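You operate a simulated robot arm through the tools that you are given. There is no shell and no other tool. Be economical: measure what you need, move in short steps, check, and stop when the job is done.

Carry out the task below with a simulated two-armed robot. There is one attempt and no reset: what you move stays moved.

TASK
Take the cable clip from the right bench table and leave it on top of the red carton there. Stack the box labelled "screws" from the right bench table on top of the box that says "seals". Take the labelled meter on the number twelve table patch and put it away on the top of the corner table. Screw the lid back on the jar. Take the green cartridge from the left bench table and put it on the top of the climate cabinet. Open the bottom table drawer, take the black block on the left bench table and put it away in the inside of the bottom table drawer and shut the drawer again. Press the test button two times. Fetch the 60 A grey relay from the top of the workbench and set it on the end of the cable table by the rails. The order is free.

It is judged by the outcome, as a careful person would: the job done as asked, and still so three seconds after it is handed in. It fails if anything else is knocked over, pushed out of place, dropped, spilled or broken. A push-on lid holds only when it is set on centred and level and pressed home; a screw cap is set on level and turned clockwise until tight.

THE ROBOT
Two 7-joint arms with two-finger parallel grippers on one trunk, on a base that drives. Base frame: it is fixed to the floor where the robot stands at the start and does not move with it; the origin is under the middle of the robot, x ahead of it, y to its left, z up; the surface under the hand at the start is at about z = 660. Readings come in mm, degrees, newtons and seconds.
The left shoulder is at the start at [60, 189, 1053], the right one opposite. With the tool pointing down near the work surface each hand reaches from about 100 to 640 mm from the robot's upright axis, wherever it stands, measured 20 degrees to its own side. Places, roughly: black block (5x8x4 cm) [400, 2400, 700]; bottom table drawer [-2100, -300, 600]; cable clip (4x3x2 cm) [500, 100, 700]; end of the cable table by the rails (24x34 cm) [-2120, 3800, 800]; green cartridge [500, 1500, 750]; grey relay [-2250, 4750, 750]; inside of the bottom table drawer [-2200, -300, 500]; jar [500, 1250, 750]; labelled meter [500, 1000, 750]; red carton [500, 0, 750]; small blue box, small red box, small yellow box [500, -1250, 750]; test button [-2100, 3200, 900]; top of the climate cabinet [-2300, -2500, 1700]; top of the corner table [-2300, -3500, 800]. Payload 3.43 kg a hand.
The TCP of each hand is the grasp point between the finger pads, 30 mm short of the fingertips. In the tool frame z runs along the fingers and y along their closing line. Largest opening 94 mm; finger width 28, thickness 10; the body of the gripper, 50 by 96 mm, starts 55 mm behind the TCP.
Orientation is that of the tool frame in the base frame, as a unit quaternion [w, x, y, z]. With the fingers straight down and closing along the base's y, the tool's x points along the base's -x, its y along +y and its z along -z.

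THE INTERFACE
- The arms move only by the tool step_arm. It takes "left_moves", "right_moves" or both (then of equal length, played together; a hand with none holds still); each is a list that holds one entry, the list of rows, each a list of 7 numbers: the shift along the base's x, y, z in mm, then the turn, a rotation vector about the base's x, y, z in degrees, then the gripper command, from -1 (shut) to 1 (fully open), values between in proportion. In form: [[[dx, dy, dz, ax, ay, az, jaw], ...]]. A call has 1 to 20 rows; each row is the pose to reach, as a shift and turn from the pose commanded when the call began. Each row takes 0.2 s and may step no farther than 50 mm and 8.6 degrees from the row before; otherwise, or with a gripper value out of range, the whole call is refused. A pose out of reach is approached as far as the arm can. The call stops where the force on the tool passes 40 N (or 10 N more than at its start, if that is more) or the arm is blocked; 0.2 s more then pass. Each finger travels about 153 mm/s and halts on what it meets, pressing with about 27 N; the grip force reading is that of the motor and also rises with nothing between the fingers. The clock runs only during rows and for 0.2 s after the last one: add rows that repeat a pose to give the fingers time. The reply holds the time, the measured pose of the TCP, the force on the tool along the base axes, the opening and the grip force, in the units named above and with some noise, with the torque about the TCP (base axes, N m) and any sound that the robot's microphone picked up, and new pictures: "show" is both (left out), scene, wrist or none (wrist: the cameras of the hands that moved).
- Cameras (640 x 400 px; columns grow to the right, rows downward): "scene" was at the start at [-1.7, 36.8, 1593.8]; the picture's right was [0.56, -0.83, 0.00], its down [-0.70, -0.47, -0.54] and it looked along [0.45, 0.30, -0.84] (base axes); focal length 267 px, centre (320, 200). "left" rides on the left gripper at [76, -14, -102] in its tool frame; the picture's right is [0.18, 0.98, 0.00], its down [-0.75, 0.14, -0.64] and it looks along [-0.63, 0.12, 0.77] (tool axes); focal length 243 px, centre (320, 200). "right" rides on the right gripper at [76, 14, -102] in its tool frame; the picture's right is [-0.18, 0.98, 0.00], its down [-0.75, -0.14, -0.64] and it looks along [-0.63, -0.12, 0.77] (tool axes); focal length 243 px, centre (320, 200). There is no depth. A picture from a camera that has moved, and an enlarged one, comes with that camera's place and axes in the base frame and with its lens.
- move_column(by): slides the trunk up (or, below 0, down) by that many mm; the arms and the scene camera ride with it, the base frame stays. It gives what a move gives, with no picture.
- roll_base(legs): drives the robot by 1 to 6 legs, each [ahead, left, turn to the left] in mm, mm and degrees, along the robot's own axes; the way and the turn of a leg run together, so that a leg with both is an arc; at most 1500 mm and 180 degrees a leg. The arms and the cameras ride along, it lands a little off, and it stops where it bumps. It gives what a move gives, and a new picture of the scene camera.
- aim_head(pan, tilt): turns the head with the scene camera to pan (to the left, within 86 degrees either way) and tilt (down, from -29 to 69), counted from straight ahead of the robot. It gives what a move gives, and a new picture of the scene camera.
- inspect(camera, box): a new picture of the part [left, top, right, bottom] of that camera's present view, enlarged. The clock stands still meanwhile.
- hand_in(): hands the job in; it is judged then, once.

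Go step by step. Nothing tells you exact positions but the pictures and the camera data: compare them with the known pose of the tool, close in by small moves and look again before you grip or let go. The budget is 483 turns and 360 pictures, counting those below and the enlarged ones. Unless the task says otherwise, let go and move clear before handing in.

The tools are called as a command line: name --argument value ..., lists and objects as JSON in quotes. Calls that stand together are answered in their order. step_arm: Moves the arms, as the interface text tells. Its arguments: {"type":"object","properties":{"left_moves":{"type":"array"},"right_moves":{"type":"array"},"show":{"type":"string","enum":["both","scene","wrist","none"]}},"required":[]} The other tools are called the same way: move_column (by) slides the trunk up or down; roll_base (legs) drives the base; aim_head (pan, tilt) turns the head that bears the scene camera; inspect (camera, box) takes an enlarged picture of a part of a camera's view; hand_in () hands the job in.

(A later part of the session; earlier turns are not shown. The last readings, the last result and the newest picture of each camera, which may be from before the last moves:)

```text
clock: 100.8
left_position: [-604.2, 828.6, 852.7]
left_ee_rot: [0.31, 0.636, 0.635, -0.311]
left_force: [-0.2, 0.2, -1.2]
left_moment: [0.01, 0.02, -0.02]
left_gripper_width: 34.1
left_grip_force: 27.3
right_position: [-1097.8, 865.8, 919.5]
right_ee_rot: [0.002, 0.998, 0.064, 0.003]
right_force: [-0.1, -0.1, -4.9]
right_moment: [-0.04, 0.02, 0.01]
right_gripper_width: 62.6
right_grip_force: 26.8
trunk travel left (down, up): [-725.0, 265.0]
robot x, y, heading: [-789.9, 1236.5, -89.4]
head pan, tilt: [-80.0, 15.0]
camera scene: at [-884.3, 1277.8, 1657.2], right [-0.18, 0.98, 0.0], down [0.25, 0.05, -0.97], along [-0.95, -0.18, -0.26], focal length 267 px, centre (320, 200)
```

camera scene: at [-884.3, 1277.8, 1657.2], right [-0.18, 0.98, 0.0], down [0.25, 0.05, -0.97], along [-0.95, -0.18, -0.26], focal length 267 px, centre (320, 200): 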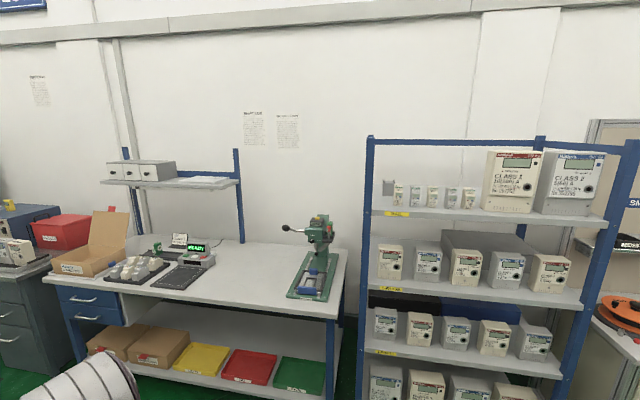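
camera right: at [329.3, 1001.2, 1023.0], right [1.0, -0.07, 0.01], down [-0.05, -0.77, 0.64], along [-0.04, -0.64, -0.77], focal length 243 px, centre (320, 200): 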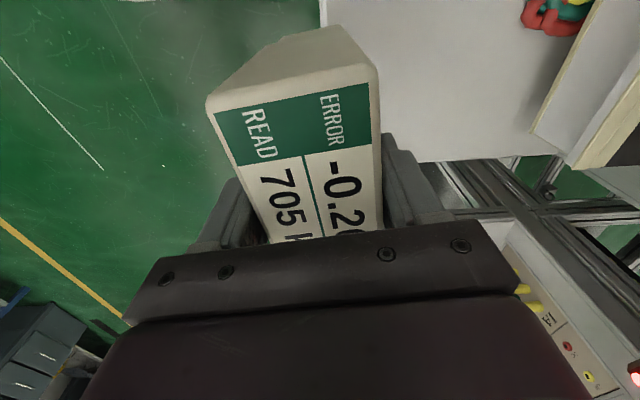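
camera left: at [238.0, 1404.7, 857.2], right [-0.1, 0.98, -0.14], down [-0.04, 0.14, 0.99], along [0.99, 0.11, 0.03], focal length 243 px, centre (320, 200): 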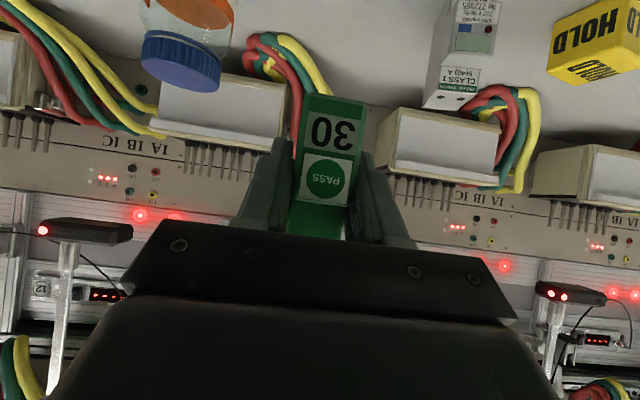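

roll_base --legs '[[1500, 0, 0], [1500, 0, 0]]'

aim_head --pan -45 --tilt 15

```text
clock: 115.6
left_position: [-580.5, -2252.1, 852.8]
left_ee_rot: [0.308, 0.638, 0.633, -0.311]
left_force: [0.0, -0.4, -0.3]
left_moment: [0.01, -0.03, 0.02]
left_gripper_width: 33.7
left_grip_force: 27.2
right_position: [-1074.3, -2212.2, 919.8]
right_ee_rot: [0.002, 0.998, 0.061, 0.003]
right_force: [0.1, -0.2, -5.0]
right_moment: [0.05, 0.03, 0.0]
right_gripper_width: 62.3
right_grip_force: 27.0
trunk travel left (down, up): [-725.0, 265.0]
robot x, y, heading: [-765.6, -1837.8, -89.9]
head pan, tilt: [-80.0, 15.0]
camera scene: at [-857.9, -1801.3, 1657.2], right [-0.18, 0.98, 0.0], down [0.26, 0.05, -0.97], along [-0.95, -0.17, -0.26], focal length 267 px, centre (320, 200)
```

scene: 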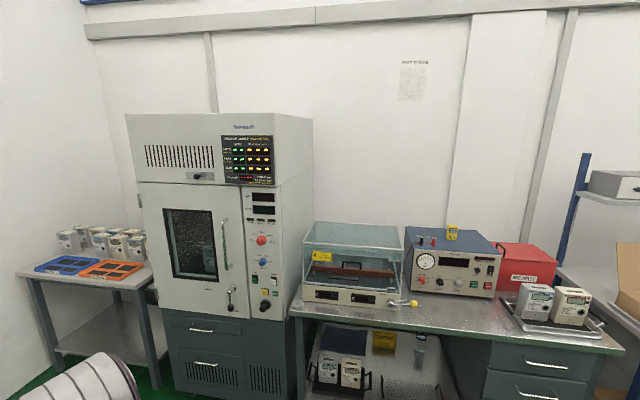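

```text
clock: 116.7
left_position: [-579.3, -2251.8, 852.9]
left_ee_rot: [0.309, 0.638, 0.633, -0.311]
left_force: [0.7, 0.1, -0.4]
left_moment: [0.02, -0.02, 0.02]
left_gripper_width: 34.0
left_grip_force: 27.3
right_position: [-1074.1, -2212.8, 918.3]
right_ee_rot: [0.002, 0.998, 0.061, 0.003]
right_force: [0.1, 0.0, -4.3]
right_moment: [0.02, 0.04, -0.01]
right_gripper_width: 62.6
right_grip_force: 26.8
trunk travel left (down, up): [-725.0, 265.0]
robot x, y, heading: [-769.1, -1843.2, -89.9]
head pan, tilt: [-45.0, 15.0]
camera scene: at [-832.0, -1850.9, 1657.1], right [-0.71, 0.71, 0.0], down [0.18, 0.18, -0.97], along [-0.68, -0.68, -0.26], focal length 267 px, centre (320, 200)
```

scene: 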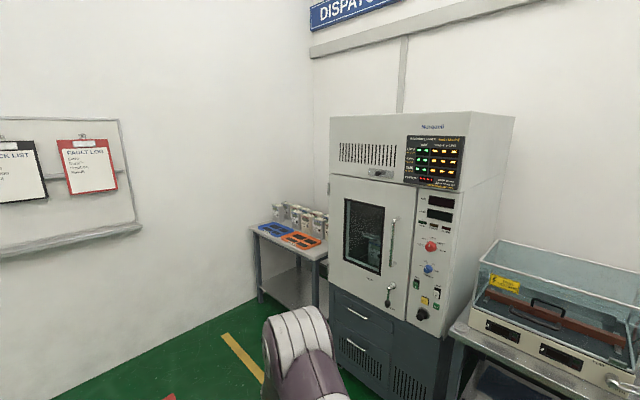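

roll_base --legs '[[0, 0, -90], [0, 1400, 0]]'

aim_head --pan 0 --tilt 35

```text
clock: 127.7
left_position: [-1182.7, -3473.6, 853.1]
left_ee_rot: [0.001, 0.899, 0.001, -0.438]
left_force: [0.2, 0.5, -0.9]
left_moment: [0.01, -0.02, 0.01]
left_gripper_width: 34.2
left_grip_force: 26.9
right_position: [-1148.0, -2980.2, 919.7]
right_ee_rot: [0.004, 0.752, -0.659, 0.0]
right_force: [0.0, -0.4, -4.9]
right_moment: [-0.01, 0.0, -0.02]
right_gripper_width: 62.2
right_grip_force: 26.7
trunk travel left (down, up): [-725.0, 265.0]
robot x, y, heading: [-775.4, -3284.6, -179.3]
head pan, tilt: [-45.0, 15.0]
camera scene: at [-782.0, -3219.7, 1657.1], right [0.7, 0.72, 0.0], down [0.19, -0.18, -0.97], along [-0.69, 0.68, -0.26], focal length 267 px, centre (320, 200)
```

scene: 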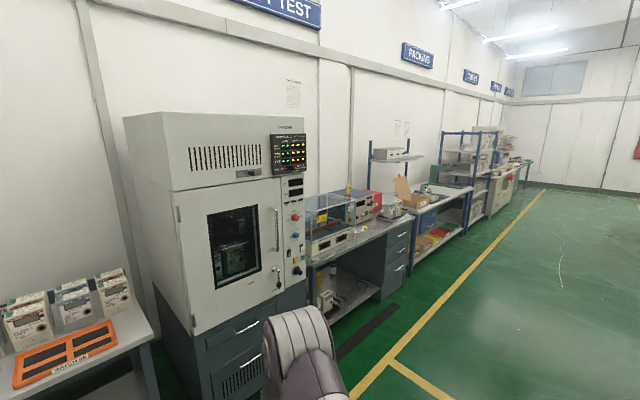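

```text
clock: 128.8
left_position: [-1183.3, -3474.0, 852.8]
left_ee_rot: [0.0, 0.899, 0.001, -0.439]
left_force: [0.2, 0.1, -0.7]
left_moment: [-0.02, 0.0, 0.02]
left_gripper_width: 34.2
left_grip_force: 26.9
right_position: [-1148.9, -2981.0, 919.8]
right_ee_rot: [0.004, 0.752, -0.659, 0.0]
right_force: [0.2, -0.1, -5.6]
right_moment: [0.04, 0.03, -0.01]
right_gripper_width: 62.4
right_grip_force: 27.1
trunk travel left (down, up): [-725.0, 265.0]
robot x, y, heading: [-771.9, -3286.8, -179.4]
head pan, tilt: [0.0, 35.0]
camera scene: at [-803.2, -3285.8, 1625.2], right [-0.01, 1.0, 0.0], down [0.57, 0.01, -0.82], along [-0.82, -0.01, -0.57], focal length 267 px, centre (320, 200)
```

scene: 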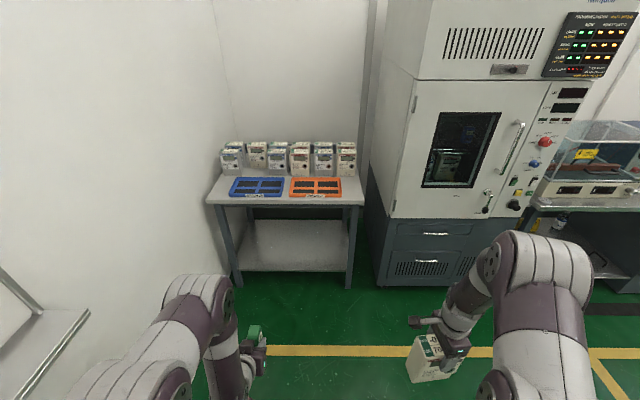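

inspect --camera "scene" --box '[200, 130, 376, 240]'

```text
3.64 times, centred on (288, 185) of scene
camera zoom: at [-803.2, -3285.8, 1625.2], right [-0.01, 1.0, 0.0], down [0.57, 0.01, -0.82], along [-0.82, -0.01, -0.57], focal length 970 px, centre (436, 254)
```

zoom: 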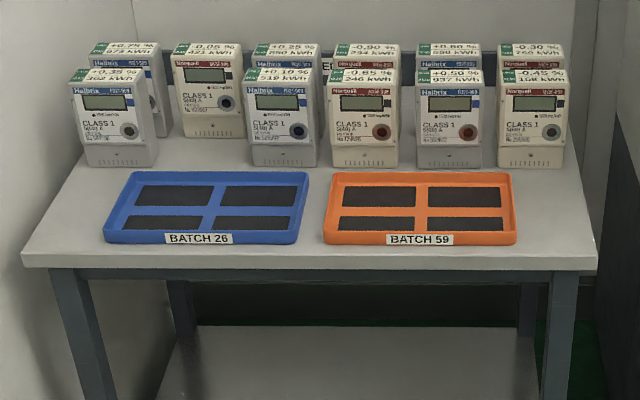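

Corner table has a free strip at its right (≈ (-2110, -3118)). I'll raise the trunk, turn the meter to sit lengthwise in the strip, and drive up.

move_column --by 150

step_arm --right_moves '[[[0, 0, 20, 0, 0, 8, -1], [0, 0, 30, 0, 0, 16, -1], [0, 0, 30, 0, 0, 24, -1], [0, 0, 30, 0, 0, 32, -1], [0, 0, 30, 0, 0, 40, -1], [0, 0, 30, 0, 0, 48, -1], [0, 0, 30, 0, 0, 56, -1], [0, 0, 30, 0, 0, 64, -1], [0, 0, 30, 0, 0, 72, -1], [0, 0, 30, 0, 0, 80, -1], [0, 0, 30, 0, 0, 82, -1]]]' --left_moves '[[[0, 0, 20, 0, 0, 0, -1], [10, 0, 40, 0, 0, 0, -1], [20, 0, 60, 0, 0, 0, -1], [30, 0, 80, 0, 0, 0, -1], [40, 0, 100, 0, 0, 0, -1], [50, 0, 120, 0, 0, 0, -1], [60, 0, 120, 0, 0, 0, -1], [60, 0, 120, 0, 0, 0, -1], [60, 0, 120, 0, 0, 0, -1], [60, 0, 120, 0, 0, 0, -1], [60, 0, 120, 0, 0, 0, -1]]]' --show "wrist"

```text
clock: 130.6
left_position: [-1183.7, -3473.6, 1003.1]
left_ee_rot: [0.0, 0.899, 0.0, -0.438]
left_force: [0.0, 0.2, -0.3]
left_moment: [0.0, 0.0, 0.0]
left_gripper_width: 34.0
left_grip_force: 26.6
right_position: [-1147.9, -2980.1, 1069.8]
right_ee_rot: [0.004, 0.752, -0.659, 0.0]
right_force: [-0.5, 0.2, -5.1]
right_moment: [0.04, -0.03, -0.01]
right_gripper_width: 62.2
right_grip_force: 27.1
trunk travel left (down, up): [-875.0, 115.0]
robot x, y, heading: [-774.9, -3284.6, -179.2]
head pan, tilt: [0.0, 35.0]
```

```text
clock: 133.0
left_position: [-1121.8, -3474.1, 1124.9]
left_ee_rot: [0.0, 0.899, 0.001, -0.439]
left_force: [0.0, 0.4, -0.1]
left_moment: [-0.01, 0.0, -0.02]
left_gripper_width: 33.9
left_grip_force: 27.3
right_position: [-1148.1, -2980.1, 1099.3]
right_ee_rot: [0.003, 1.0, -0.003, 0.002]
right_force: [-0.2, 0.0, -5.0]
right_moment: [0.0, 0.04, 0.03]
right_gripper_width: 62.2
right_grip_force: 27.4
trunk travel left (down, up): [-875.0, 115.0]
robot x, y, heading: [-777.2, -3285.7, -179.4]
head pan, tilt: [0.0, 35.0]
camera right: at [-1071.9, -2994.0, 1202.2], right [-0.19, -0.98, 0.0], down [-0.76, 0.15, 0.64], along [-0.63, 0.12, -0.77], focal length 243 px, centre (320, 200)
camera left: at [-994.7, -3460.0, 1129.3], right [0.12, -0.98, -0.14], down [0.04, -0.14, 0.99], along [-0.99, -0.12, 0.02], focal length 243 px, centre (320, 200)
```

right: 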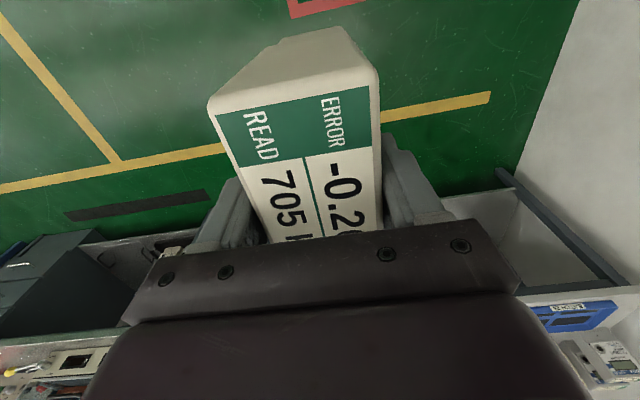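
left: 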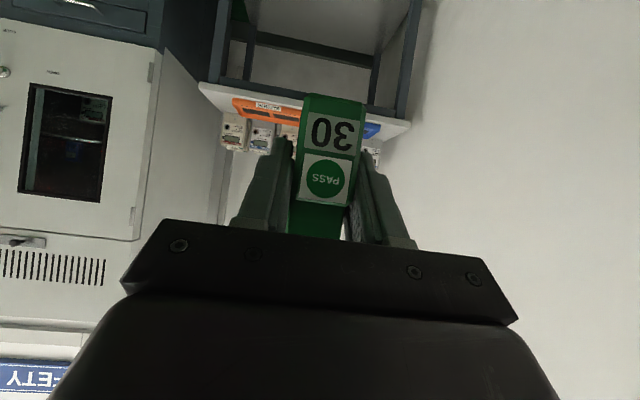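

step_arm --right_moves '[[[0, -46, 0, 0, 0, 0, -1], [0, -92, 0, 0, 0, 0, -1], [0, -138, 0, 0, 0, 0, -1]]]' --show "none"

aim_head --pan -10 --tilt 50

roll_base --legs '[[780, 0, -0.6]]'

```text
clock: 133.8
left_position: [-1122.4, -3474.8, 1126.2]
left_ee_rot: [0.001, 0.899, 0.002, -0.439]
left_force: [1.0, 0.4, -0.6]
left_moment: [0.02, -0.02, -0.01]
left_gripper_width: 34.2
left_grip_force: 27.2
right_position: [-1147.1, -3118.1, 1100.3]
right_ee_rot: [0.003, 1.0, -0.004, 0.003]
right_force: [1.0, -0.9, -4.9]
right_moment: [0.0, 0.01, 0.03]
right_gripper_width: 62.4
right_grip_force: 27.4
trunk travel left (down, up): [-875.0, 115.0]
robot x, y, heading: [-775.6, -3282.3, -179.3]
head pan, tilt: [0.0, 35.0]
```

```text
clock: 134.5
left_position: [-1123.6, -3474.8, 1126.0]
left_ee_rot: [0.0, 0.899, 0.0, -0.439]
left_force: [0.4, -0.6, -1.3]
left_moment: [0.02, -0.04, 0.01]
left_gripper_width: 34.1
left_grip_force: 26.9
right_position: [-1148.0, -3116.9, 1099.0]
right_ee_rot: [0.002, 1.0, -0.005, 0.002]
right_force: [0.1, 0.4, -4.5]
right_moment: [-0.01, 0.02, -0.01]
right_gripper_width: 62.3
right_grip_force: 26.9
trunk travel left (down, up): [-875.0, 115.0]
robot x, y, heading: [-776.8, -3282.3, -179.5]
head pan, tilt: [-10.0, 50.0]
camera scene: at [-791.2, -3272.3, 1753.5], right [0.16, 0.99, 0.0], down [0.76, -0.12, -0.64], along [-0.63, 0.1, -0.77], focal length 267 px, centre (320, 200)
```

scene: 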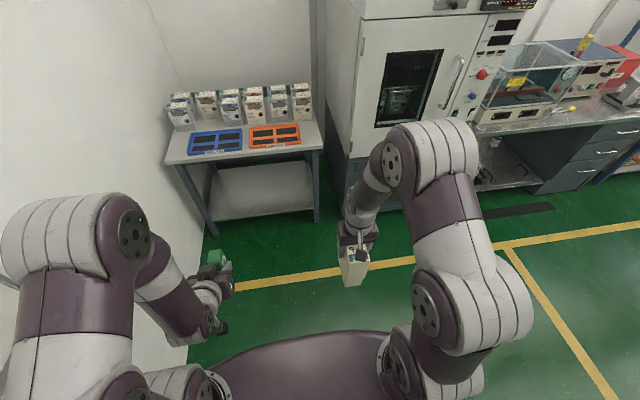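

```text
clock: 138.7
left_position: [-1886.8, -3475.0, 1125.8]
left_ee_rot: [-0.002, 0.898, -0.004, -0.439]
left_force: [-0.2, 0.4, -1.1]
left_moment: [-0.02, -0.03, 0.05]
left_gripper_width: 33.9
left_grip_force: 27.0
right_position: [-1907.1, -3118.2, 1101.5]
right_ee_rot: [0.003, 1.0, -0.009, 0.003]
right_force: [-0.4, 0.0, -4.5]
right_moment: [0.04, -0.01, 0.01]
right_gripper_width: 62.1
right_grip_force: 26.8
trunk travel left (down, up): [-875.0, 115.0]
robot x, y, heading: [-1535.9, -3286.9, -180.1]
head pan, tilt: [-10.0, 50.0]
camera scene: at [-1552.6, -3277.1, 1753.4], right [0.17, 0.98, 0.0], down [0.75, -0.13, -0.64], along [-0.63, 0.11, -0.77], focal length 267 px, centre (320, 200)
```

scene: 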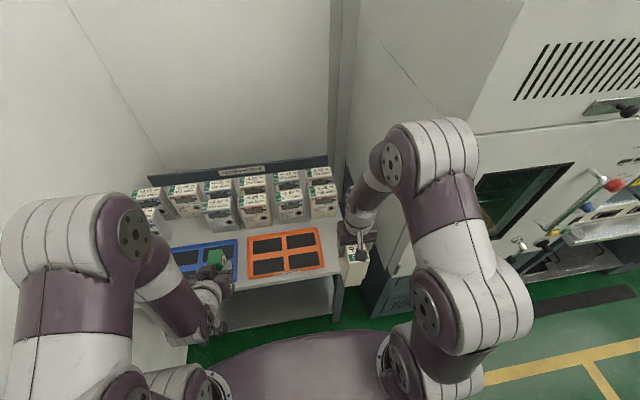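

inspect --camera "scene" --box '[220, 150, 400, 320]'

inspect --camera "right" --box '[0, 0, 640, 400]'

```text
2.35 times, centred on (310, 235) of scene
camera zoom: at [-1552.6, -3277.1, 1753.4], right [0.17, 0.98, 0.0], down [0.75, -0.13, -0.64], along [-0.63, 0.11, -0.77], focal length 628 px, centre (344, 118)
```

zoom: 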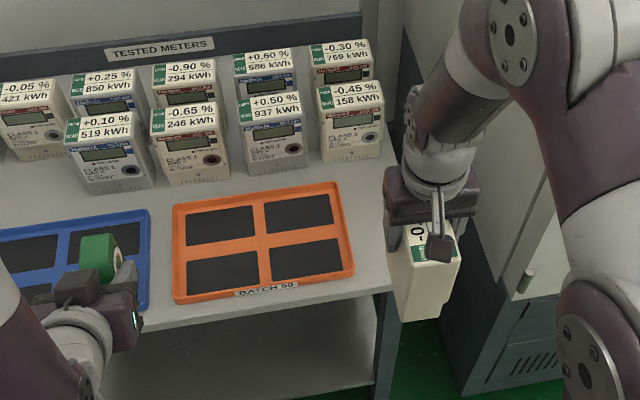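

```text
1.00 times, centred on (320, 200) of right (not enlarged: the box is as wide or as high as the picture)
camera zoom: at [-1831.8, -3133.3, 1202.9], right [-0.2, -0.98, 0.0], down [-0.75, 0.16, 0.64], along [-0.62, 0.13, -0.77], focal length 243 px, centre (320, 200)
```

zoom: 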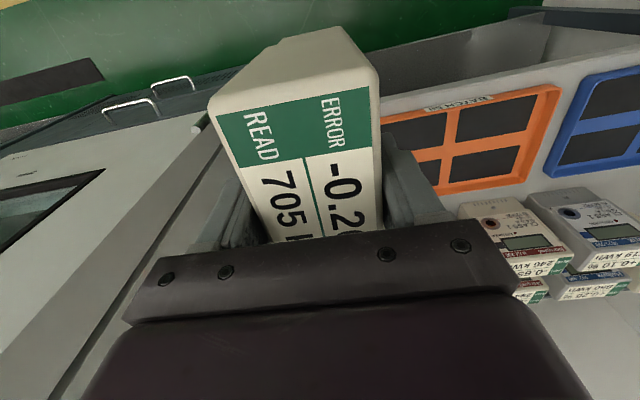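

step_arm --right_moves '[[[20, 45, 0, 0, 0, 0, -1], [40, 90, 0, 0, 0, 0, -1], [60, 130, 0, 0, 0, 0, -1]]]' --show "none"

inspect --camera "scene" --box '[220, 150, 400, 320]'

```text
clock: 139.5
left_position: [-1886.4, -3474.1, 1124.9]
left_ee_rot: [-0.001, 0.899, -0.003, -0.438]
left_force: [-0.4, 0.9, -0.3]
left_moment: [0.0, -0.02, 0.05]
left_gripper_width: 33.8
left_grip_force: 26.4
right_position: [-1847.3, -2988.1, 1096.4]
right_ee_rot: [0.003, 1.0, -0.009, 0.003]
right_force: [0.2, -0.3, -4.6]
right_moment: [0.02, -0.02, -0.01]
right_gripper_width: 62.1
right_grip_force: 27.0
trunk travel left (down, up): [-875.0, 115.0]
robot x, y, heading: [-1540.6, -3286.4, -179.8]
head pan, tilt: [-10.0, 50.0]
```

```text
2.35 times, centred on (310, 235) of scene
camera zoom: at [-1553.1, -3275.7, 1753.4], right [0.17, 0.98, 0.0], down [0.75, -0.13, -0.64], along [-0.63, 0.11, -0.77], focal length 628 px, centre (344, 118)
```

zoom: 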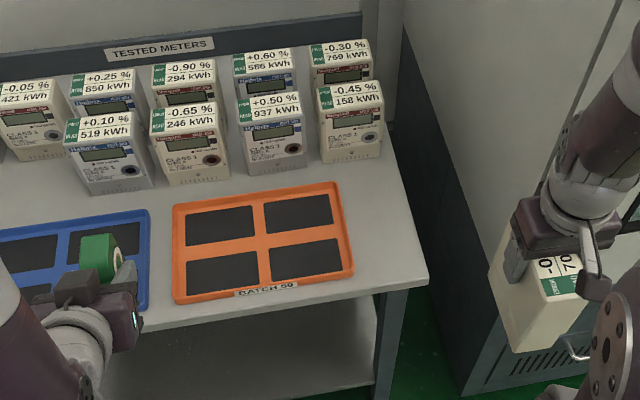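

roll_base --legs '[[60, 0, 0]]'

step_arm --right_moves '[[[-40, -25, 0, 0, 0, 0, -1], [-80, -50, 0, 0, 0, 0, -1], [-120, -85, 0, 0, 0, 0, -1], [-160, -120, 0, 0, 0, 0, -1], [-182, -137, -20, 0, 0, 0, -1], [-182, -137, -60, 0, 0, 0, -1], [-182, -137, -100, 0, 0, 0, -1]]]'

```text
clock: 140.4
left_position: [-1944.8, -3475.8, 1127.7]
left_ee_rot: [-0.002, 0.898, -0.004, -0.44]
left_force: [0.8, -0.5, 0.2]
left_moment: [0.0, 0.03, 0.01]
left_gripper_width: 34.1
left_grip_force: 26.8
right_position: [-1904.6, -2988.8, 1097.8]
right_ee_rot: [0.003, 1.0, -0.01, 0.001]
right_force: [1.2, 1.0, -4.1]
right_moment: [0.01, 0.04, -0.01]
right_gripper_width: 62.5
right_grip_force: 27.0
trunk travel left (down, up): [-875.0, 115.0]
robot x, y, heading: [-1600.5, -3290.0, -180.0]
head pan, tilt: [-10.0, 50.0]
camera scene: at [-1608.2, -3277.2, 1753.5], right [0.17, 0.99, 0.0], down [0.75, -0.13, -0.65], along [-0.64, 0.11, -0.76], focal length 267 px, centre (320, 200)
```

scene: 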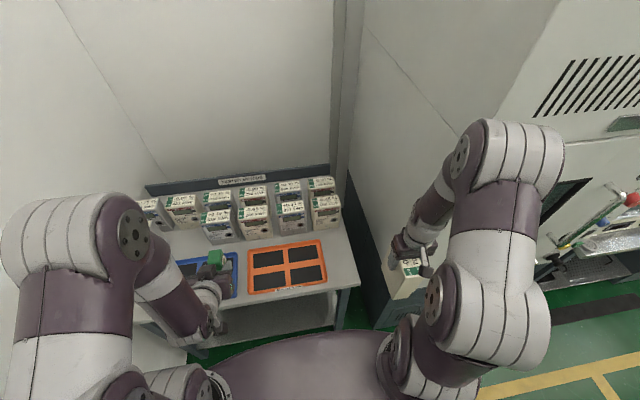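

```text
refused: row 3 steps farther than a row can; nothing moved
```

step_arm --right_moves '[[[-35, -30, 0, 0, 0, 0, -1], [-70, -60, 0, 0, 0, 0, -1], [-105, -90, 0, 0, 0, 0, -1], [-140, -115, 0, 0, 0, 0, -1], [-172, -135, -20, 0, 0, 0, -1], [-184, -135, -60, 0, 0, 0, -1], [-184, -135, -100, 0, 0, 0, -1]]]'

```text
clock: 142.0
left_position: [-1948.1, -3476.2, 1125.4]
left_ee_rot: [-0.001, 0.899, -0.003, -0.437]
left_force: [-0.5, -0.4, -1.1]
left_moment: [0.0, -0.02, 0.0]
left_gripper_width: 34.1
left_grip_force: 27.0
right_position: [-2091.6, -3122.5, 997.3]
right_ee_rot: [0.004, 1.0, -0.01, 0.003]
right_force: [0.7, 0.2, -4.3]
right_moment: [0.02, 0.02, 0.05]
right_gripper_width: 62.3
right_grip_force: 27.2
trunk travel left (down, up): [-875.0, 115.0]
robot x, y, heading: [-1599.5, -3289.9, -179.8]
head pan, tilt: [-10.0, 50.0]
camera scene: at [-1615.5, -3276.9, 1753.5], right [0.17, 0.99, 0.0], down [0.76, -0.13, -0.64], along [-0.63, 0.11, -0.77], focal length 267 px, centre (320, 200)
camera right: at [-2016.8, -3137.6, 1100.6], right [-0.2, -0.98, 0.01], down [-0.75, 0.16, 0.64], along [-0.62, 0.12, -0.77], focal length 243 px, centre (320, 200)
```

scene: 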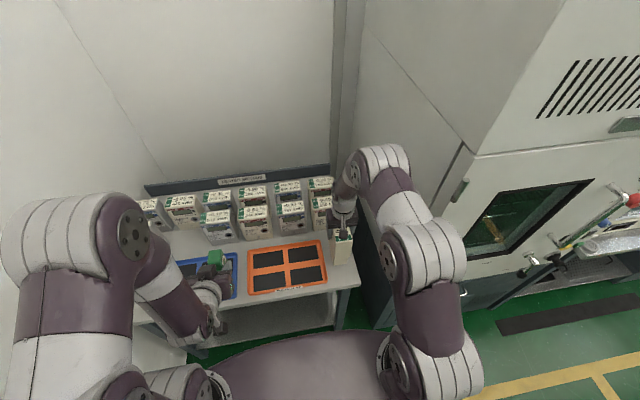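
right: 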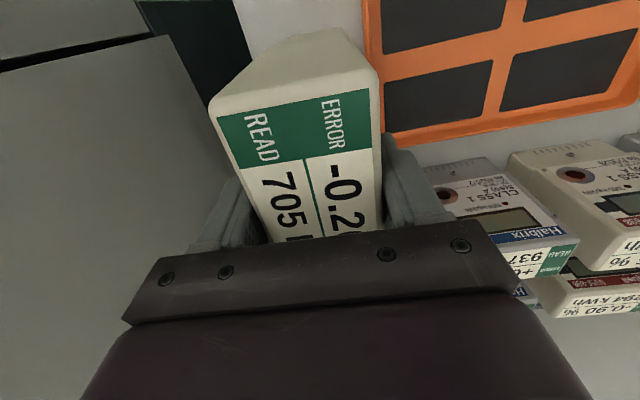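

step_arm --right_moves '[[[2, -1, -30, 0, 0, 0, -1], [4, -1, -52, 0, 0, 0, -1], [4, -1, -58, 0, 0, 0, -1], [4, -1, -62, 0, 0, 0, -1]]]'

```text
clock: 143.0
left_position: [-1947.8, -3477.1, 1125.5]
left_ee_rot: [-0.002, 0.899, -0.004, -0.439]
left_force: [0.6, 0.0, -0.8]
left_moment: [0.02, -0.02, 0.03]
left_gripper_width: 33.8
left_grip_force: 26.9
right_position: [-2088.7, -3125.0, 935.4]
right_ee_rot: [0.003, 1.0, -0.009, 0.001]
right_force: [0.4, 1.2, 5.6]
right_moment: [0.38, -0.59, 0.05]
right_gripper_width: 62.3
right_grip_force: 27.3
trunk travel left (down, up): [-875.0, 115.0]
robot x, y, heading: [-1596.5, -3292.6, -180.0]
head pan, tilt: [-10.0, 50.0]
camera scene: at [-1613.5, -3277.5, 1753.7], right [0.17, 0.99, 0.0], down [0.75, -0.13, -0.64], along [-0.63, 0.11, -0.77], focal length 267 px, centre (320, 200)
camera right: at [-2012.2, -3139.1, 1039.0], right [-0.2, -0.98, 0.01], down [-0.75, 0.16, 0.64], along [-0.63, 0.13, -0.77], focal length 243 px, centre (320, 200)
```

scene: 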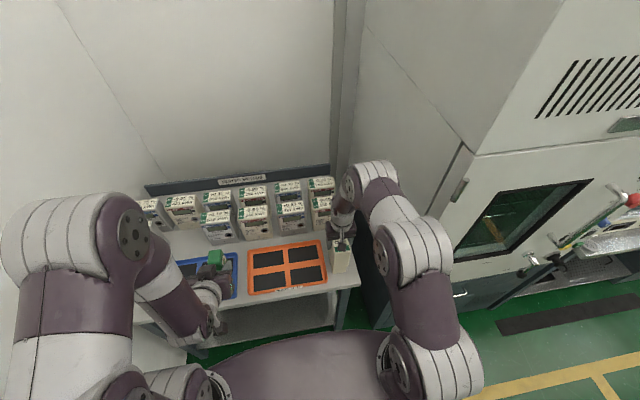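
right: 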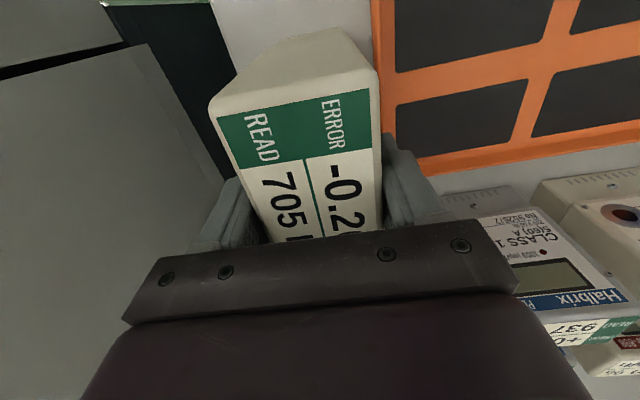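

step_arm --right_moves '[[[0, 0, 0, 0, 0, 0, -0.2], [0, 0, 0, 0, 0, 0, 0.6], [0, 0, 0, 0, 0, 0, 0.7], [0, 0, 30, 0, 0, 0, 0.7], [0, 0, 75, 0, 0, 0, 0.7], [0, 0, 120, 0, 0, 0, 0.7], [40, 0, 145, 0, 0, 0, 0.7], [85, 0, 150, 0, 0, 0, 0.7]]]'

```text
clock: 144.8
left_position: [-1946.3, -3476.0, 1126.4]
left_ee_rot: [-0.002, 0.899, -0.004, -0.439]
left_force: [0.1, -0.5, -0.7]
left_moment: [0.02, -0.02, 0.0]
left_gripper_width: 33.9
left_grip_force: 26.8
right_position: [-2000.7, -3123.8, 1083.8]
right_ee_rot: [0.003, 1.0, -0.01, 0.002]
right_force: [-0.2, 0.0, -0.1]
right_moment: [0.02, 0.0, -0.04]
right_gripper_width: 79.7
right_grip_force: 0.0
trunk travel left (down, up): [-875.0, 115.0]
robot x, y, heading: [-1599.1, -3289.1, -180.0]
head pan, tilt: [-10.0, 50.0]
camera scene: at [-1612.0, -3277.3, 1753.4], right [0.17, 0.99, 0.0], down [0.75, -0.13, -0.64], along [-0.63, 0.11, -0.77], focal length 267 px, centre (320, 200)
camera right: at [-1925.1, -3139.0, 1186.6], right [-0.2, -0.98, 0.01], down [-0.75, 0.16, 0.64], along [-0.63, 0.13, -0.77], focal length 243 px, centre (320, 200)
```

scene: 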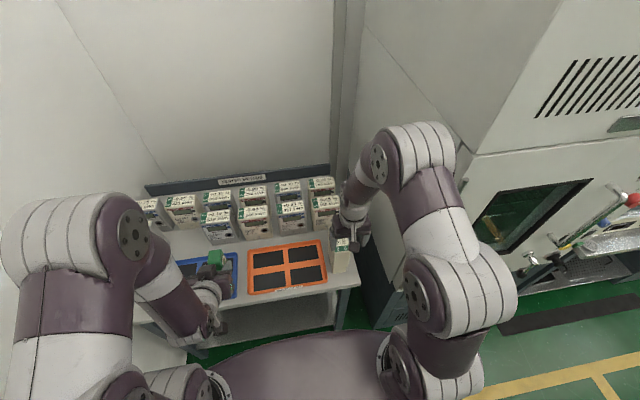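
right: 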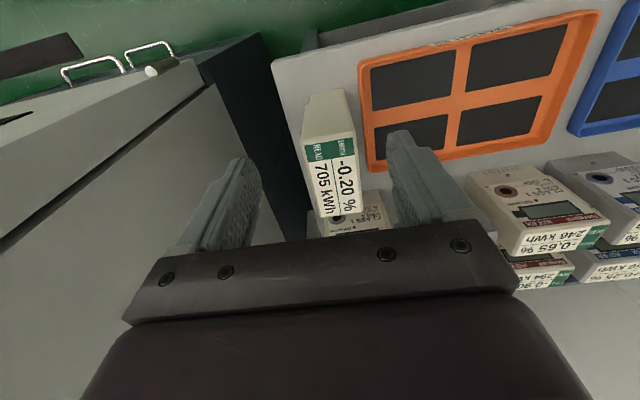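

roll_base --legs '[[-600, 0, 0], [0, -870, 0]]'

move_column --by 115

aim_head --pan 5 --tilt 15

```text
clock: 152.4
left_position: [-1348.0, -2638.9, 1125.9]
left_ee_rot: [0.007, 0.898, 0.016, -0.439]
left_force: [0.5, -0.6, -0.8]
left_moment: [-0.01, -0.01, 0.0]
left_gripper_width: 34.0
left_grip_force: 27.2
right_position: [-1419.0, -2290.2, 1082.6]
right_ee_rot: [0.003, 1.0, 0.013, 0.003]
right_force: [-0.1, 0.3, -0.9]
right_moment: [0.0, 0.0, 0.0]
right_gripper_width: 79.9
right_grip_force: 0.0
trunk travel left (down, up): [-875.0, 115.0]
robot x, y, heading: [-1007.5, -2437.9, -177.3]
head pan, tilt: [-10.0, 50.0]
camera scene: at [-1023.8, -2425.7, 1753.4], right [0.13, 0.99, 0.0], down [0.76, -0.1, -0.64], along [-0.64, 0.08, -0.77], focal length 267 px, centre (320, 200)
```

scene: 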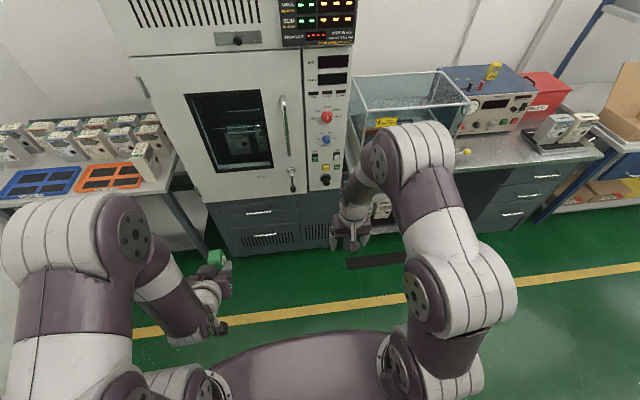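

```text
clock: 153.9
left_position: [-1348.1, -2638.3, 1239.7]
left_ee_rot: [0.009, 0.899, 0.017, -0.437]
left_force: [0.2, -0.2, -1.6]
left_moment: [-0.02, -0.01, 0.03]
left_gripper_width: 33.8
left_grip_force: 26.8
right_position: [-1418.5, -2289.7, 1197.8]
right_ee_rot: [0.003, 1.0, 0.014, 0.003]
right_force: [0.5, 0.2, 0.1]
right_moment: [0.03, -0.02, 0.0]
right_gripper_width: 80.0
right_grip_force: 0.0
trunk travel left (down, up): [-990.0, 0.0]
robot x, y, heading: [-1007.6, -2435.7, -177.5]
head pan, tilt: [-10.0, 50.0]
```

```text
clock: 154.9
left_position: [-1346.6, -2638.5, 1241.2]
left_ee_rot: [0.008, 0.899, 0.016, -0.438]
left_force: [0.0, 0.0, -0.5]
left_moment: [0.03, 0.02, 0.01]
left_gripper_width: 34.0
left_grip_force: 27.2
right_position: [-1418.7, -2289.1, 1197.8]
right_ee_rot: [0.003, 1.0, 0.013, 0.002]
right_force: [-0.6, 0.1, -0.7]
right_moment: [0.0, 0.02, 0.02]
right_gripper_width: 80.1
right_grip_force: 0.1
trunk travel left (down, up): [-990.0, 0.0]
robot x, y, heading: [-1007.3, -2434.0, -177.2]
head pan, tilt: [5.0, 15.0]
camera scene: at [-1040.0, -2447.3, 1922.1], right [-0.13, 0.99, 0.0], down [0.26, 0.03, -0.97], along [-0.96, -0.13, -0.26], focal length 267 px, centre (320, 200)
```

scene: 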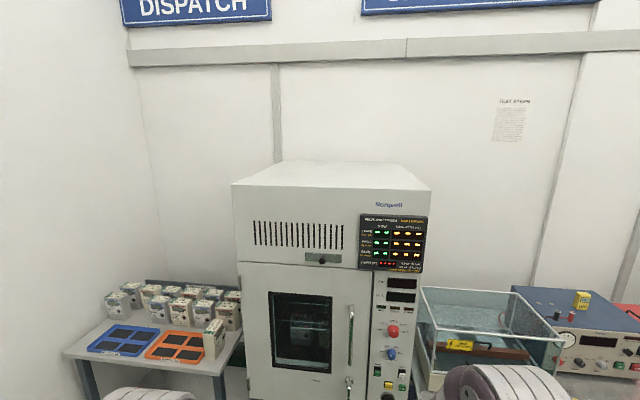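

step_arm --left_moves '[[[0, 0, 45, 0, 0, 0, -1], [0, 0, 90, 0, 0, 0, -1], [0, 0, 135, 0, 0, 0, -1], [0, 0, 180, 0, 0, 0, -1], [0, 0, 225, 0, 0, 0, -1], [0, 0, 270, 0, 0, 0, -1], [0, 0, 315, 0, 0, 0, -1], [0, 0, 360, 0, 0, 0, -1], [0, 0, 405, 0, 0, 0, -1], [0, 0, 450, 0, 0, 0, -1], [0, 0, 495, 0, 0, 0, -1], [0, 0, 550, 0, 0, 0, -1]]]' --show "wrist"

```text
refused: row 12 steps farther than a row can; nothing moved
```

step_arm --left_moves '[[[0, 0, 45, 0, 0, 0, -1], [0, 0, 90, 0, 0, 0, -1], [0, 0, 135, 0, 0, 0, -1], [0, 0, 180, 0, 0, 0, -1], [0, 0, 225, 0, 0, 0, -1], [0, 0, 270, 0, 0, 0, -1], [0, 0, 315, 0, 0, 0, -1], [0, 0, 360, 0, 0, 0, -1], [0, 0, 405, 0, 0, 0, -1], [0, 0, 450, 0, 0, 0, -1], [0, 0, 495, 0, 0, 0, -1], [0, 0, 540, 0, 0, 0, -1]]]' --show "wrist"

```text
clock: 157.5
left_position: [-1362.3, -2636.8, 1706.4]
left_ee_rot: [0.008, 0.899, 0.017, -0.437]
left_force: [-0.1, -0.2, -1.1]
left_moment: [-0.01, -0.03, 0.02]
left_gripper_width: 33.9
left_grip_force: 27.4
left hand out of reach, approached as far as the arm can: row 2, 3, 4, 5, 6, 7, 8, 9, 11, 12
right_position: [-1419.8, -2289.4, 1198.8]
right_ee_rot: [0.002, 1.0, 0.013, 0.004]
right_force: [-1.4, -0.7, -0.2]
right_moment: [0.0, 0.02, -0.02]
right_gripper_width: 80.0
right_grip_force: 0.1
trunk travel left (down, up): [-990.0, 0.0]
robot x, y, heading: [-1010.1, -2437.3, -177.1]
head pan, tilt: [5.0, 15.0]
camera left: at [-1234.1, -2618.1, 1709.6], right [0.15, -0.98, -0.15], down [0.05, -0.14, 0.99], along [-0.99, -0.16, 0.02], focal length 243 px, centre (320, 200)
```

left: 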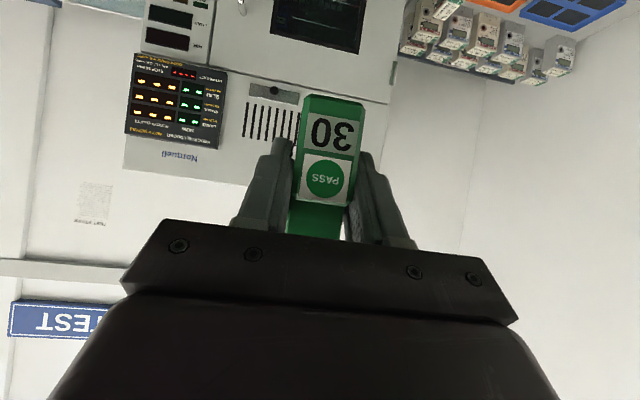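

step_arm --left_moves '[[[0, 0, 0, 0, 8, 0, -1], [0, 0, 0, 0, 16, 0, -1], [0, 0, 10, 0, 22, 0, -1], [0, 0, 40, 0, 22, 0, -1], [0, 0, 70, 0, 22, 0, -1], [0, 0, 100, 0, 22, 0, -1]]]' --show "none"

```text
clock: 158.9
left_position: [-1357.6, -2639.8, 1807.7]
left_ee_rot: [0.005, 0.798, 0.018, -0.602]
left_force: [-0.6, -0.4, -1.1]
left_moment: [-0.01, 0.01, 0.0]
left_gripper_width: 33.8
left_grip_force: 27.2
left hand out of reach, approached as far as the arm can: row 2, 3, 4, 5
right_position: [-1418.6, -2290.1, 1197.2]
right_ee_rot: [0.003, 1.0, 0.013, 0.004]
right_force: [-0.7, 0.5, -0.8]
right_moment: [0.0, -0.03, -0.01]
right_gripper_width: 79.9
right_grip_force: 0.0
trunk travel left (down, up): [-990.0, 0.0]
robot x, y, heading: [-1008.3, -2433.2, -177.3]
head pan, tilt: [5.0, 15.0]
```

step_arm --left_moves '[[[-20, 0, 0, 0, -5, 0, -1], [-40, 0, 0, 0, -10, 0, -1], [-60, 0, 0, 0, -15, 0, -1], [-80, 0, -10, 0, -19, 0, -1], [-90, 0, -20, 0, -22, 0, -1]]]' --show "none"

```text
clock: 160.1
left_position: [-1450.8, -2643.7, 1729.1]
left_ee_rot: [0.008, 0.897, 0.016, -0.442]
left_force: [-0.5, -0.1, -1.3]
left_moment: [0.05, -0.06, -0.02]
left_gripper_width: 33.9
left_grip_force: 26.4
left hand out of reach, approached as far as the arm can: row 2, 3, 4, 5
right_position: [-1418.7, -2288.8, 1197.0]
right_ee_rot: [0.003, 1.0, 0.013, 0.002]
right_force: [0.1, 0.6, -0.7]
right_moment: [-0.03, -0.01, 0.0]
right_gripper_width: 80.0
right_grip_force: 0.1
trunk travel left (down, up): [-990.0, 0.0]
robot x, y, heading: [-1010.0, -2437.1, -177.2]
head pan, tilt: [5.0, 15.0]
```

step_arm --left_moves '[[[0, 0, 10, 0, 5, 0, -1], [0, 0, 30, 0, 10, 0, -1], [0, 0, 60, 0, 10, 0, -1]]]' --show "none"

```text
clock: 160.9
left_position: [-1452.0, -2641.7, 1791.0]
left_ee_rot: [0.007, 0.857, 0.018, -0.514]
left_force: [-0.2, -0.6, -0.8]
left_moment: [-0.01, 0.01, 0.01]
left_gripper_width: 34.1
left_grip_force: 26.6
right_position: [-1419.6, -2288.3, 1197.7]
right_ee_rot: [0.002, 1.0, 0.013, 0.002]
right_force: [0.3, -1.0, 0.3]
right_moment: [-0.01, -0.02, 0.01]
right_gripper_width: 80.1
right_grip_force: 0.0
trunk travel left (down, up): [-990.0, 0.0]
robot x, y, heading: [-1003.9, -2437.1, -177.5]
head pan, tilt: [5.0, 15.0]
```

step_arm --right_moves '[[[45, 20, 0, 0, 0, 0, 0.7], [90, 40, 0, 0, 0, 0, 0.7], [135, 60, 0, 0, 0, 0, 0.7], [175, 80, 0, 0, 0, 0, 0.7]]]' --show "none"

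roll_base --legs '[[0, 0, -2.6], [560, 0, 0]]'

inspect --camera "left" --box '[0, 0, 640, 400]'

```text
clock: 161.8
left_position: [-1449.2, -2639.3, 1790.7]
left_ee_rot: [0.008, 0.857, 0.018, -0.514]
left_force: [-0.4, 0.3, -0.4]
left_moment: [0.01, -0.01, -0.01]
left_gripper_width: 33.8
left_grip_force: 27.1
right_position: [-1281.4, -2221.0, 1202.5]
right_ee_rot: [0.001, 1.0, -0.001, -0.017]
right_force: [-3.2, 0.0, 1.7]
right_moment: [0.03, -0.49, -0.07]
right_gripper_width: 79.7
right_grip_force: 0.1
trunk travel left (down, up): [-990.0, 0.0]
robot x, y, heading: [-1009.7, -2434.4, -177.2]
head pan, tilt: [5.0, 15.0]
stopped in row 4 (right hand): the force on the tool passed its limit at 132 N (the readings are from after the stop); the commanded pose is now the measured one
```

```text
clock: 165.4
left_position: [-2009.9, -2619.7, 1792.4]
left_ee_rot: [-0.006, 0.857, -0.004, -0.515]
left_force: [-0.1, -0.6, -0.6]
left_moment: [0.01, 0.0, 0.03]
left_gripper_width: 34.2
left_grip_force: 26.4
right_position: [-1823.5, -2207.4, 1202.4]
right_ee_rot: [0.0, 1.0, -0.025, -0.017]
right_force: [-7.5, 0.0, -0.4]
right_moment: [0.0, -0.76, -0.07]
right_gripper_width: 79.9
right_grip_force: 0.0
trunk travel left (down, up): [-990.0, 0.0]
robot x, y, heading: [-1562.6, -2432.6, 179.7]
head pan, tilt: [5.0, 15.0]
camera scene: at [-1591.6, -2445.7, 1922.2], right [-0.09, 1.0, 0.0], down [0.26, 0.02, -0.97], along [-0.96, -0.08, -0.26], focal length 267 px, centre (320, 200)
```

scene: 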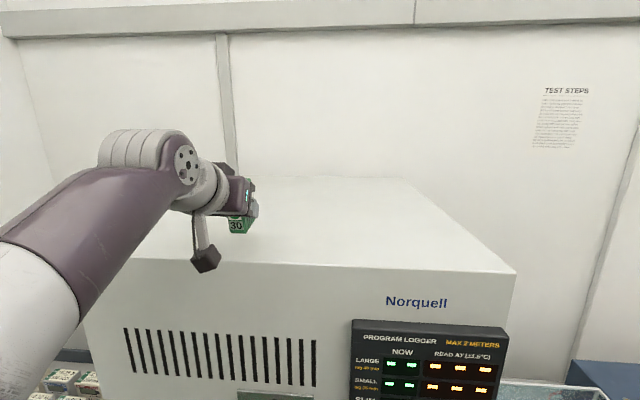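

```text
1.00 times, centred on (320, 200) of left (not enlarged: the box is as wide or as high as the picture)
camera zoom: at [-1883.7, -2606.5, 1772.8], right [0.08, -0.98, -0.17], down [0.21, -0.15, 0.97], along [-0.97, -0.11, 0.2], focal length 243 px, centre (320, 200)
```

zoom: 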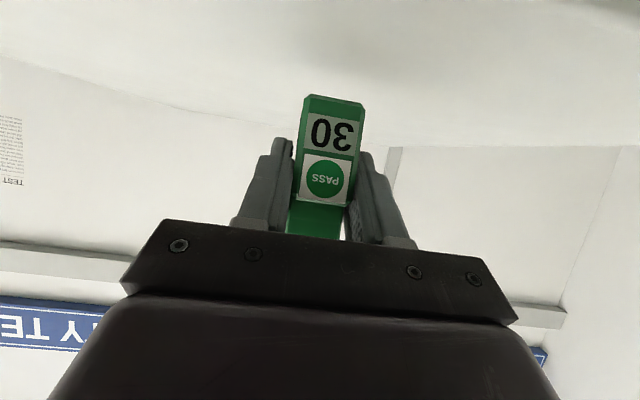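

step_arm --right_moves '[[[-20, 0, 0, 0, 0, 0, 0.7], [-45, 0, 0, 0, 0, 0, 0.7]]]' --show "none"

roll_base --legs '[[40, 0, 0]]'

step_arm --left_moves '[[[0, 0, -8, 0, 0, 0, -1], [0, 0, -16, 0, 0, 0, -1], [0, 0, -22, 0, 0, 0, -1]]]' --show "wrist"

```text
clock: 166.0
left_position: [-2012.5, -2618.1, 1791.8]
left_ee_rot: [-0.006, 0.857, -0.004, -0.515]
left_force: [-0.4, 0.3, -0.6]
left_moment: [0.02, -0.03, 0.0]
left_gripper_width: 34.3
left_grip_force: 27.1
right_position: [-1869.1, -2208.8, 1204.6]
right_ee_rot: [0.001, 1.0, -0.025, -0.016]
right_force: [-0.5, 0.2, -0.8]
right_moment: [-0.02, 0.0, 0.02]
right_gripper_width: 80.0
right_grip_force: 0.1
trunk travel left (down, up): [-990.0, 0.0]
robot x, y, heading: [-1562.9, -2433.7, 179.9]
head pan, tilt: [5.0, 15.0]
```

```text
clock: 167.0
left_position: [-2057.4, -2618.2, 1788.9]
left_ee_rot: [-0.006, 0.859, -0.004, -0.512]
left_force: [-0.9, 0.7, -1.2]
left_moment: [0.01, -0.06, 0.02]
left_gripper_width: 34.0
left_grip_force: 26.9
right_position: [-1905.4, -2207.7, 1201.4]
right_ee_rot: [0.001, 1.0, -0.027, -0.01]
right_force: [0.5, -0.5, 0.2]
right_moment: [0.0, -0.03, 0.0]
right_gripper_width: 80.0
right_grip_force: 0.1
trunk travel left (down, up): [-990.0, 0.0]
robot x, y, heading: [-1600.6, -2431.6, 179.7]
head pan, tilt: [5.0, 15.0]
stopped in leg 1: the robot was blocked; the commanded pose is now the measured one
camera scene: at [-1637.6, -2445.5, 1922.1], right [-0.08, 1.0, 0.0], down [0.26, 0.02, -0.97], along [-0.96, -0.08, -0.26], focal length 267 px, centre (320, 200)
```

scene: 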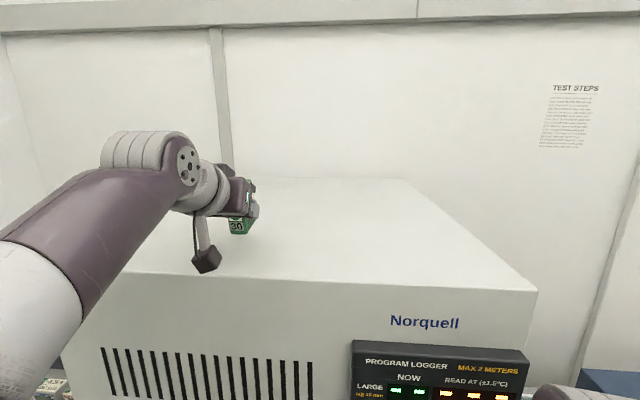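

```text
clock: 167.8
left_position: [-2055.7, -2618.1, 1767.0]
left_ee_rot: [-0.006, 0.858, -0.004, -0.513]
left_force: [-0.6, -0.3, -0.2]
left_moment: [-0.03, 0.02, 0.03]
left_gripper_width: 33.9
left_grip_force: 27.2
right_position: [-1903.3, -2207.7, 1203.4]
right_ee_rot: [0.0, 1.0, -0.026, -0.01]
right_force: [0.8, -0.5, -0.8]
right_moment: [0.0, -0.01, 0.04]
right_gripper_width: 80.0
right_grip_force: 0.0
trunk travel left (down, up): [-990.0, 0.0]
robot x, y, heading: [-1601.6, -2437.9, 179.7]
head pan, tilt: [5.0, 15.0]
camera left: at [-1929.0, -2605.2, 1748.1], right [0.08, -0.98, -0.17], down [0.21, -0.15, 0.97], along [-0.98, -0.11, 0.19], focal length 243 px, centre (320, 200)
```

left: 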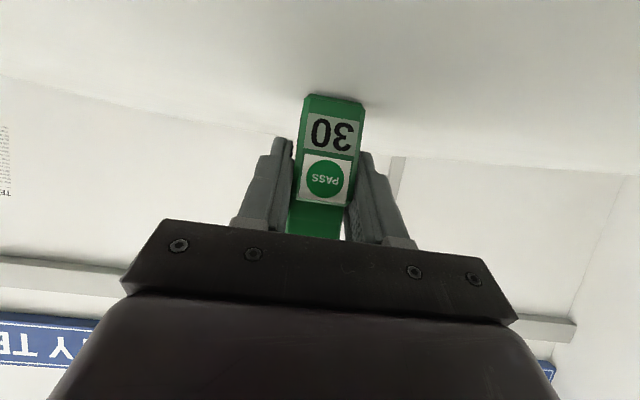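

step_arm --left_moves '[[[0, 0, -2, 0, -2, 0, -1], [0, 0, -4, 0, -4, 0, -1], [0, 0, -6, 0, -5, 0, -1]]]' --show "wrist"

```text
clock: 168.6
left_position: [-2054.6, -2617.5, 1760.4]
left_ee_rot: [-0.006, 0.879, -0.004, -0.477]
left_force: [-5.6, -1.1, 19.7]
left_moment: [-0.11, -0.05, -0.02]
left_gripper_width: 34.5
left_grip_force: 26.9
right_position: [-1903.1, -2208.7, 1202.1]
right_ee_rot: [0.001, 1.0, -0.026, -0.011]
right_force: [-0.2, 0.3, -0.1]
right_moment: [0.02, -0.02, 0.03]
right_gripper_width: 79.6
right_grip_force: 0.2
trunk travel left (down, up): [-990.0, 0.0]
robot x, y, heading: [-1598.0, -2434.2, 180.0]
head pan, tilt: [5.0, 15.0]
camera left: at [-1927.0, -2605.1, 1752.9], right [0.09, -0.98, -0.16], down [0.13, -0.15, 0.98], along [-0.99, -0.11, 0.11], focal length 243 px, centre (320, 200)
```

left: 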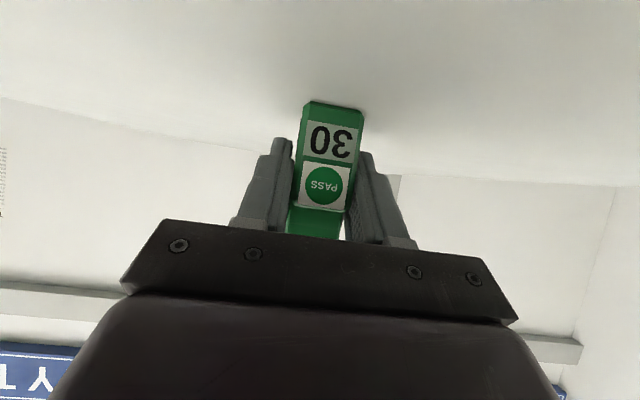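

step_arm --left_moves '[[[0, 0, 1, 0, -2, 0, -1], [0, 0, 1, 0, -2, 0, -0.2], [0, 0, 1, 0, -2, 0, 0.3], [0, 0, 1, 0, -2, 0, 0.6]]]' --show "wrist"

```text
clock: 169.3
left_position: [-2054.2, -2610.1, 1748.2]
left_ee_rot: [-0.008, 0.885, -0.005, -0.465]
left_force: [0.0, 1.9, 4.1]
left_moment: [-0.09, -0.23, 0.14]
left_gripper_width: 58.6
left_grip_force: 0.0
left hand out of reach, approached as far as the arm can: row 1, 2, 3
right_position: [-1902.0, -2205.2, 1201.3]
right_ee_rot: [0.002, 1.0, -0.025, -0.011]
right_force: [0.2, -0.4, -0.2]
right_moment: [-0.01, -0.05, 0.03]
right_gripper_width: 79.7
right_grip_force: 0.0
trunk travel left (down, up): [-990.0, 0.0]
robot x, y, heading: [-1598.5, -2433.2, 179.7]
head pan, tilt: [5.0, 15.0]
stopped in row 3 (left hand): the force on the tool passed its limit at 43 N (the readings are from after the stop); the commanded pose is now the measured one
camera left: at [-1925.7, -2598.8, 1744.6], right [0.09, -0.98, -0.16], down [0.1, -0.15, 0.98], along [-0.99, -0.1, 0.09], focal length 243 px, centre (320, 200)
```

left: 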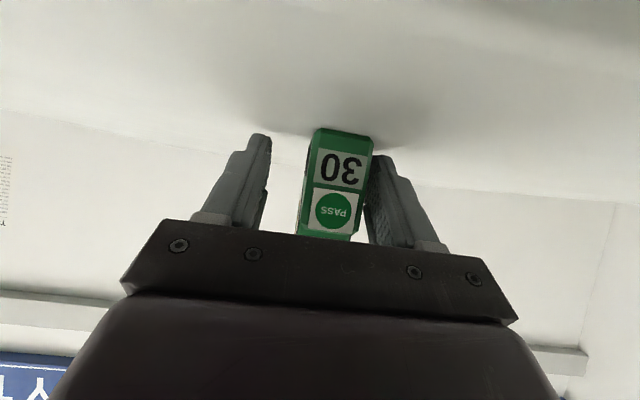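

step_arm --left_moves '[[[0, -7, 1, 0, 0, 0, 0.6], [0, -7, 2, 0, 2, 0, 1], [0, -7, 2, 0, 3, 0, 1]]]' --show "wrist"

```text
clock: 170.1
left_position: [-2059.0, -2623.1, 1748.1]
left_ee_rot: [-0.009, 0.873, -0.004, -0.487]
left_force: [0.0, -0.2, 0.2]
left_moment: [-0.06, -0.03, -0.01]
left_gripper_width: 94.0
left_grip_force: 0.0
right_position: [-1903.0, -2208.9, 1202.7]
right_ee_rot: [0.0, 1.0, -0.025, -0.011]
right_force: [-0.1, 0.2, 0.5]
right_moment: [-0.03, -0.06, 0.0]
right_gripper_width: 80.1
right_grip_force: 0.0
trunk travel left (down, up): [-990.0, 0.0]
robot x, y, heading: [-1599.9, -2435.8, 179.8]
head pan, tilt: [5.0, 15.0]
camera left: at [-1929.0, -2611.5, 1738.3], right [0.08, -0.98, -0.17], down [0.15, -0.15, 0.98], along [-0.99, -0.1, 0.13], focal length 243 px, centre (320, 200)
```

left: 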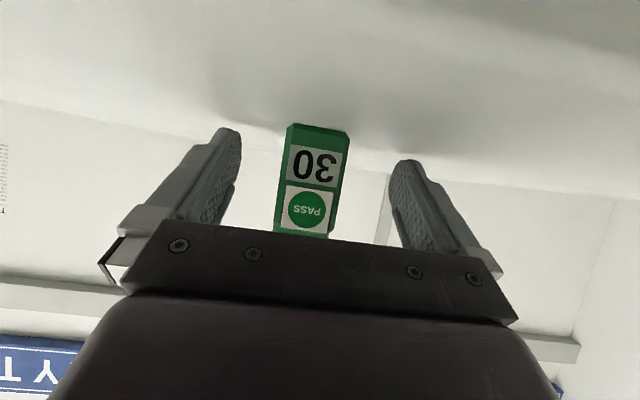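

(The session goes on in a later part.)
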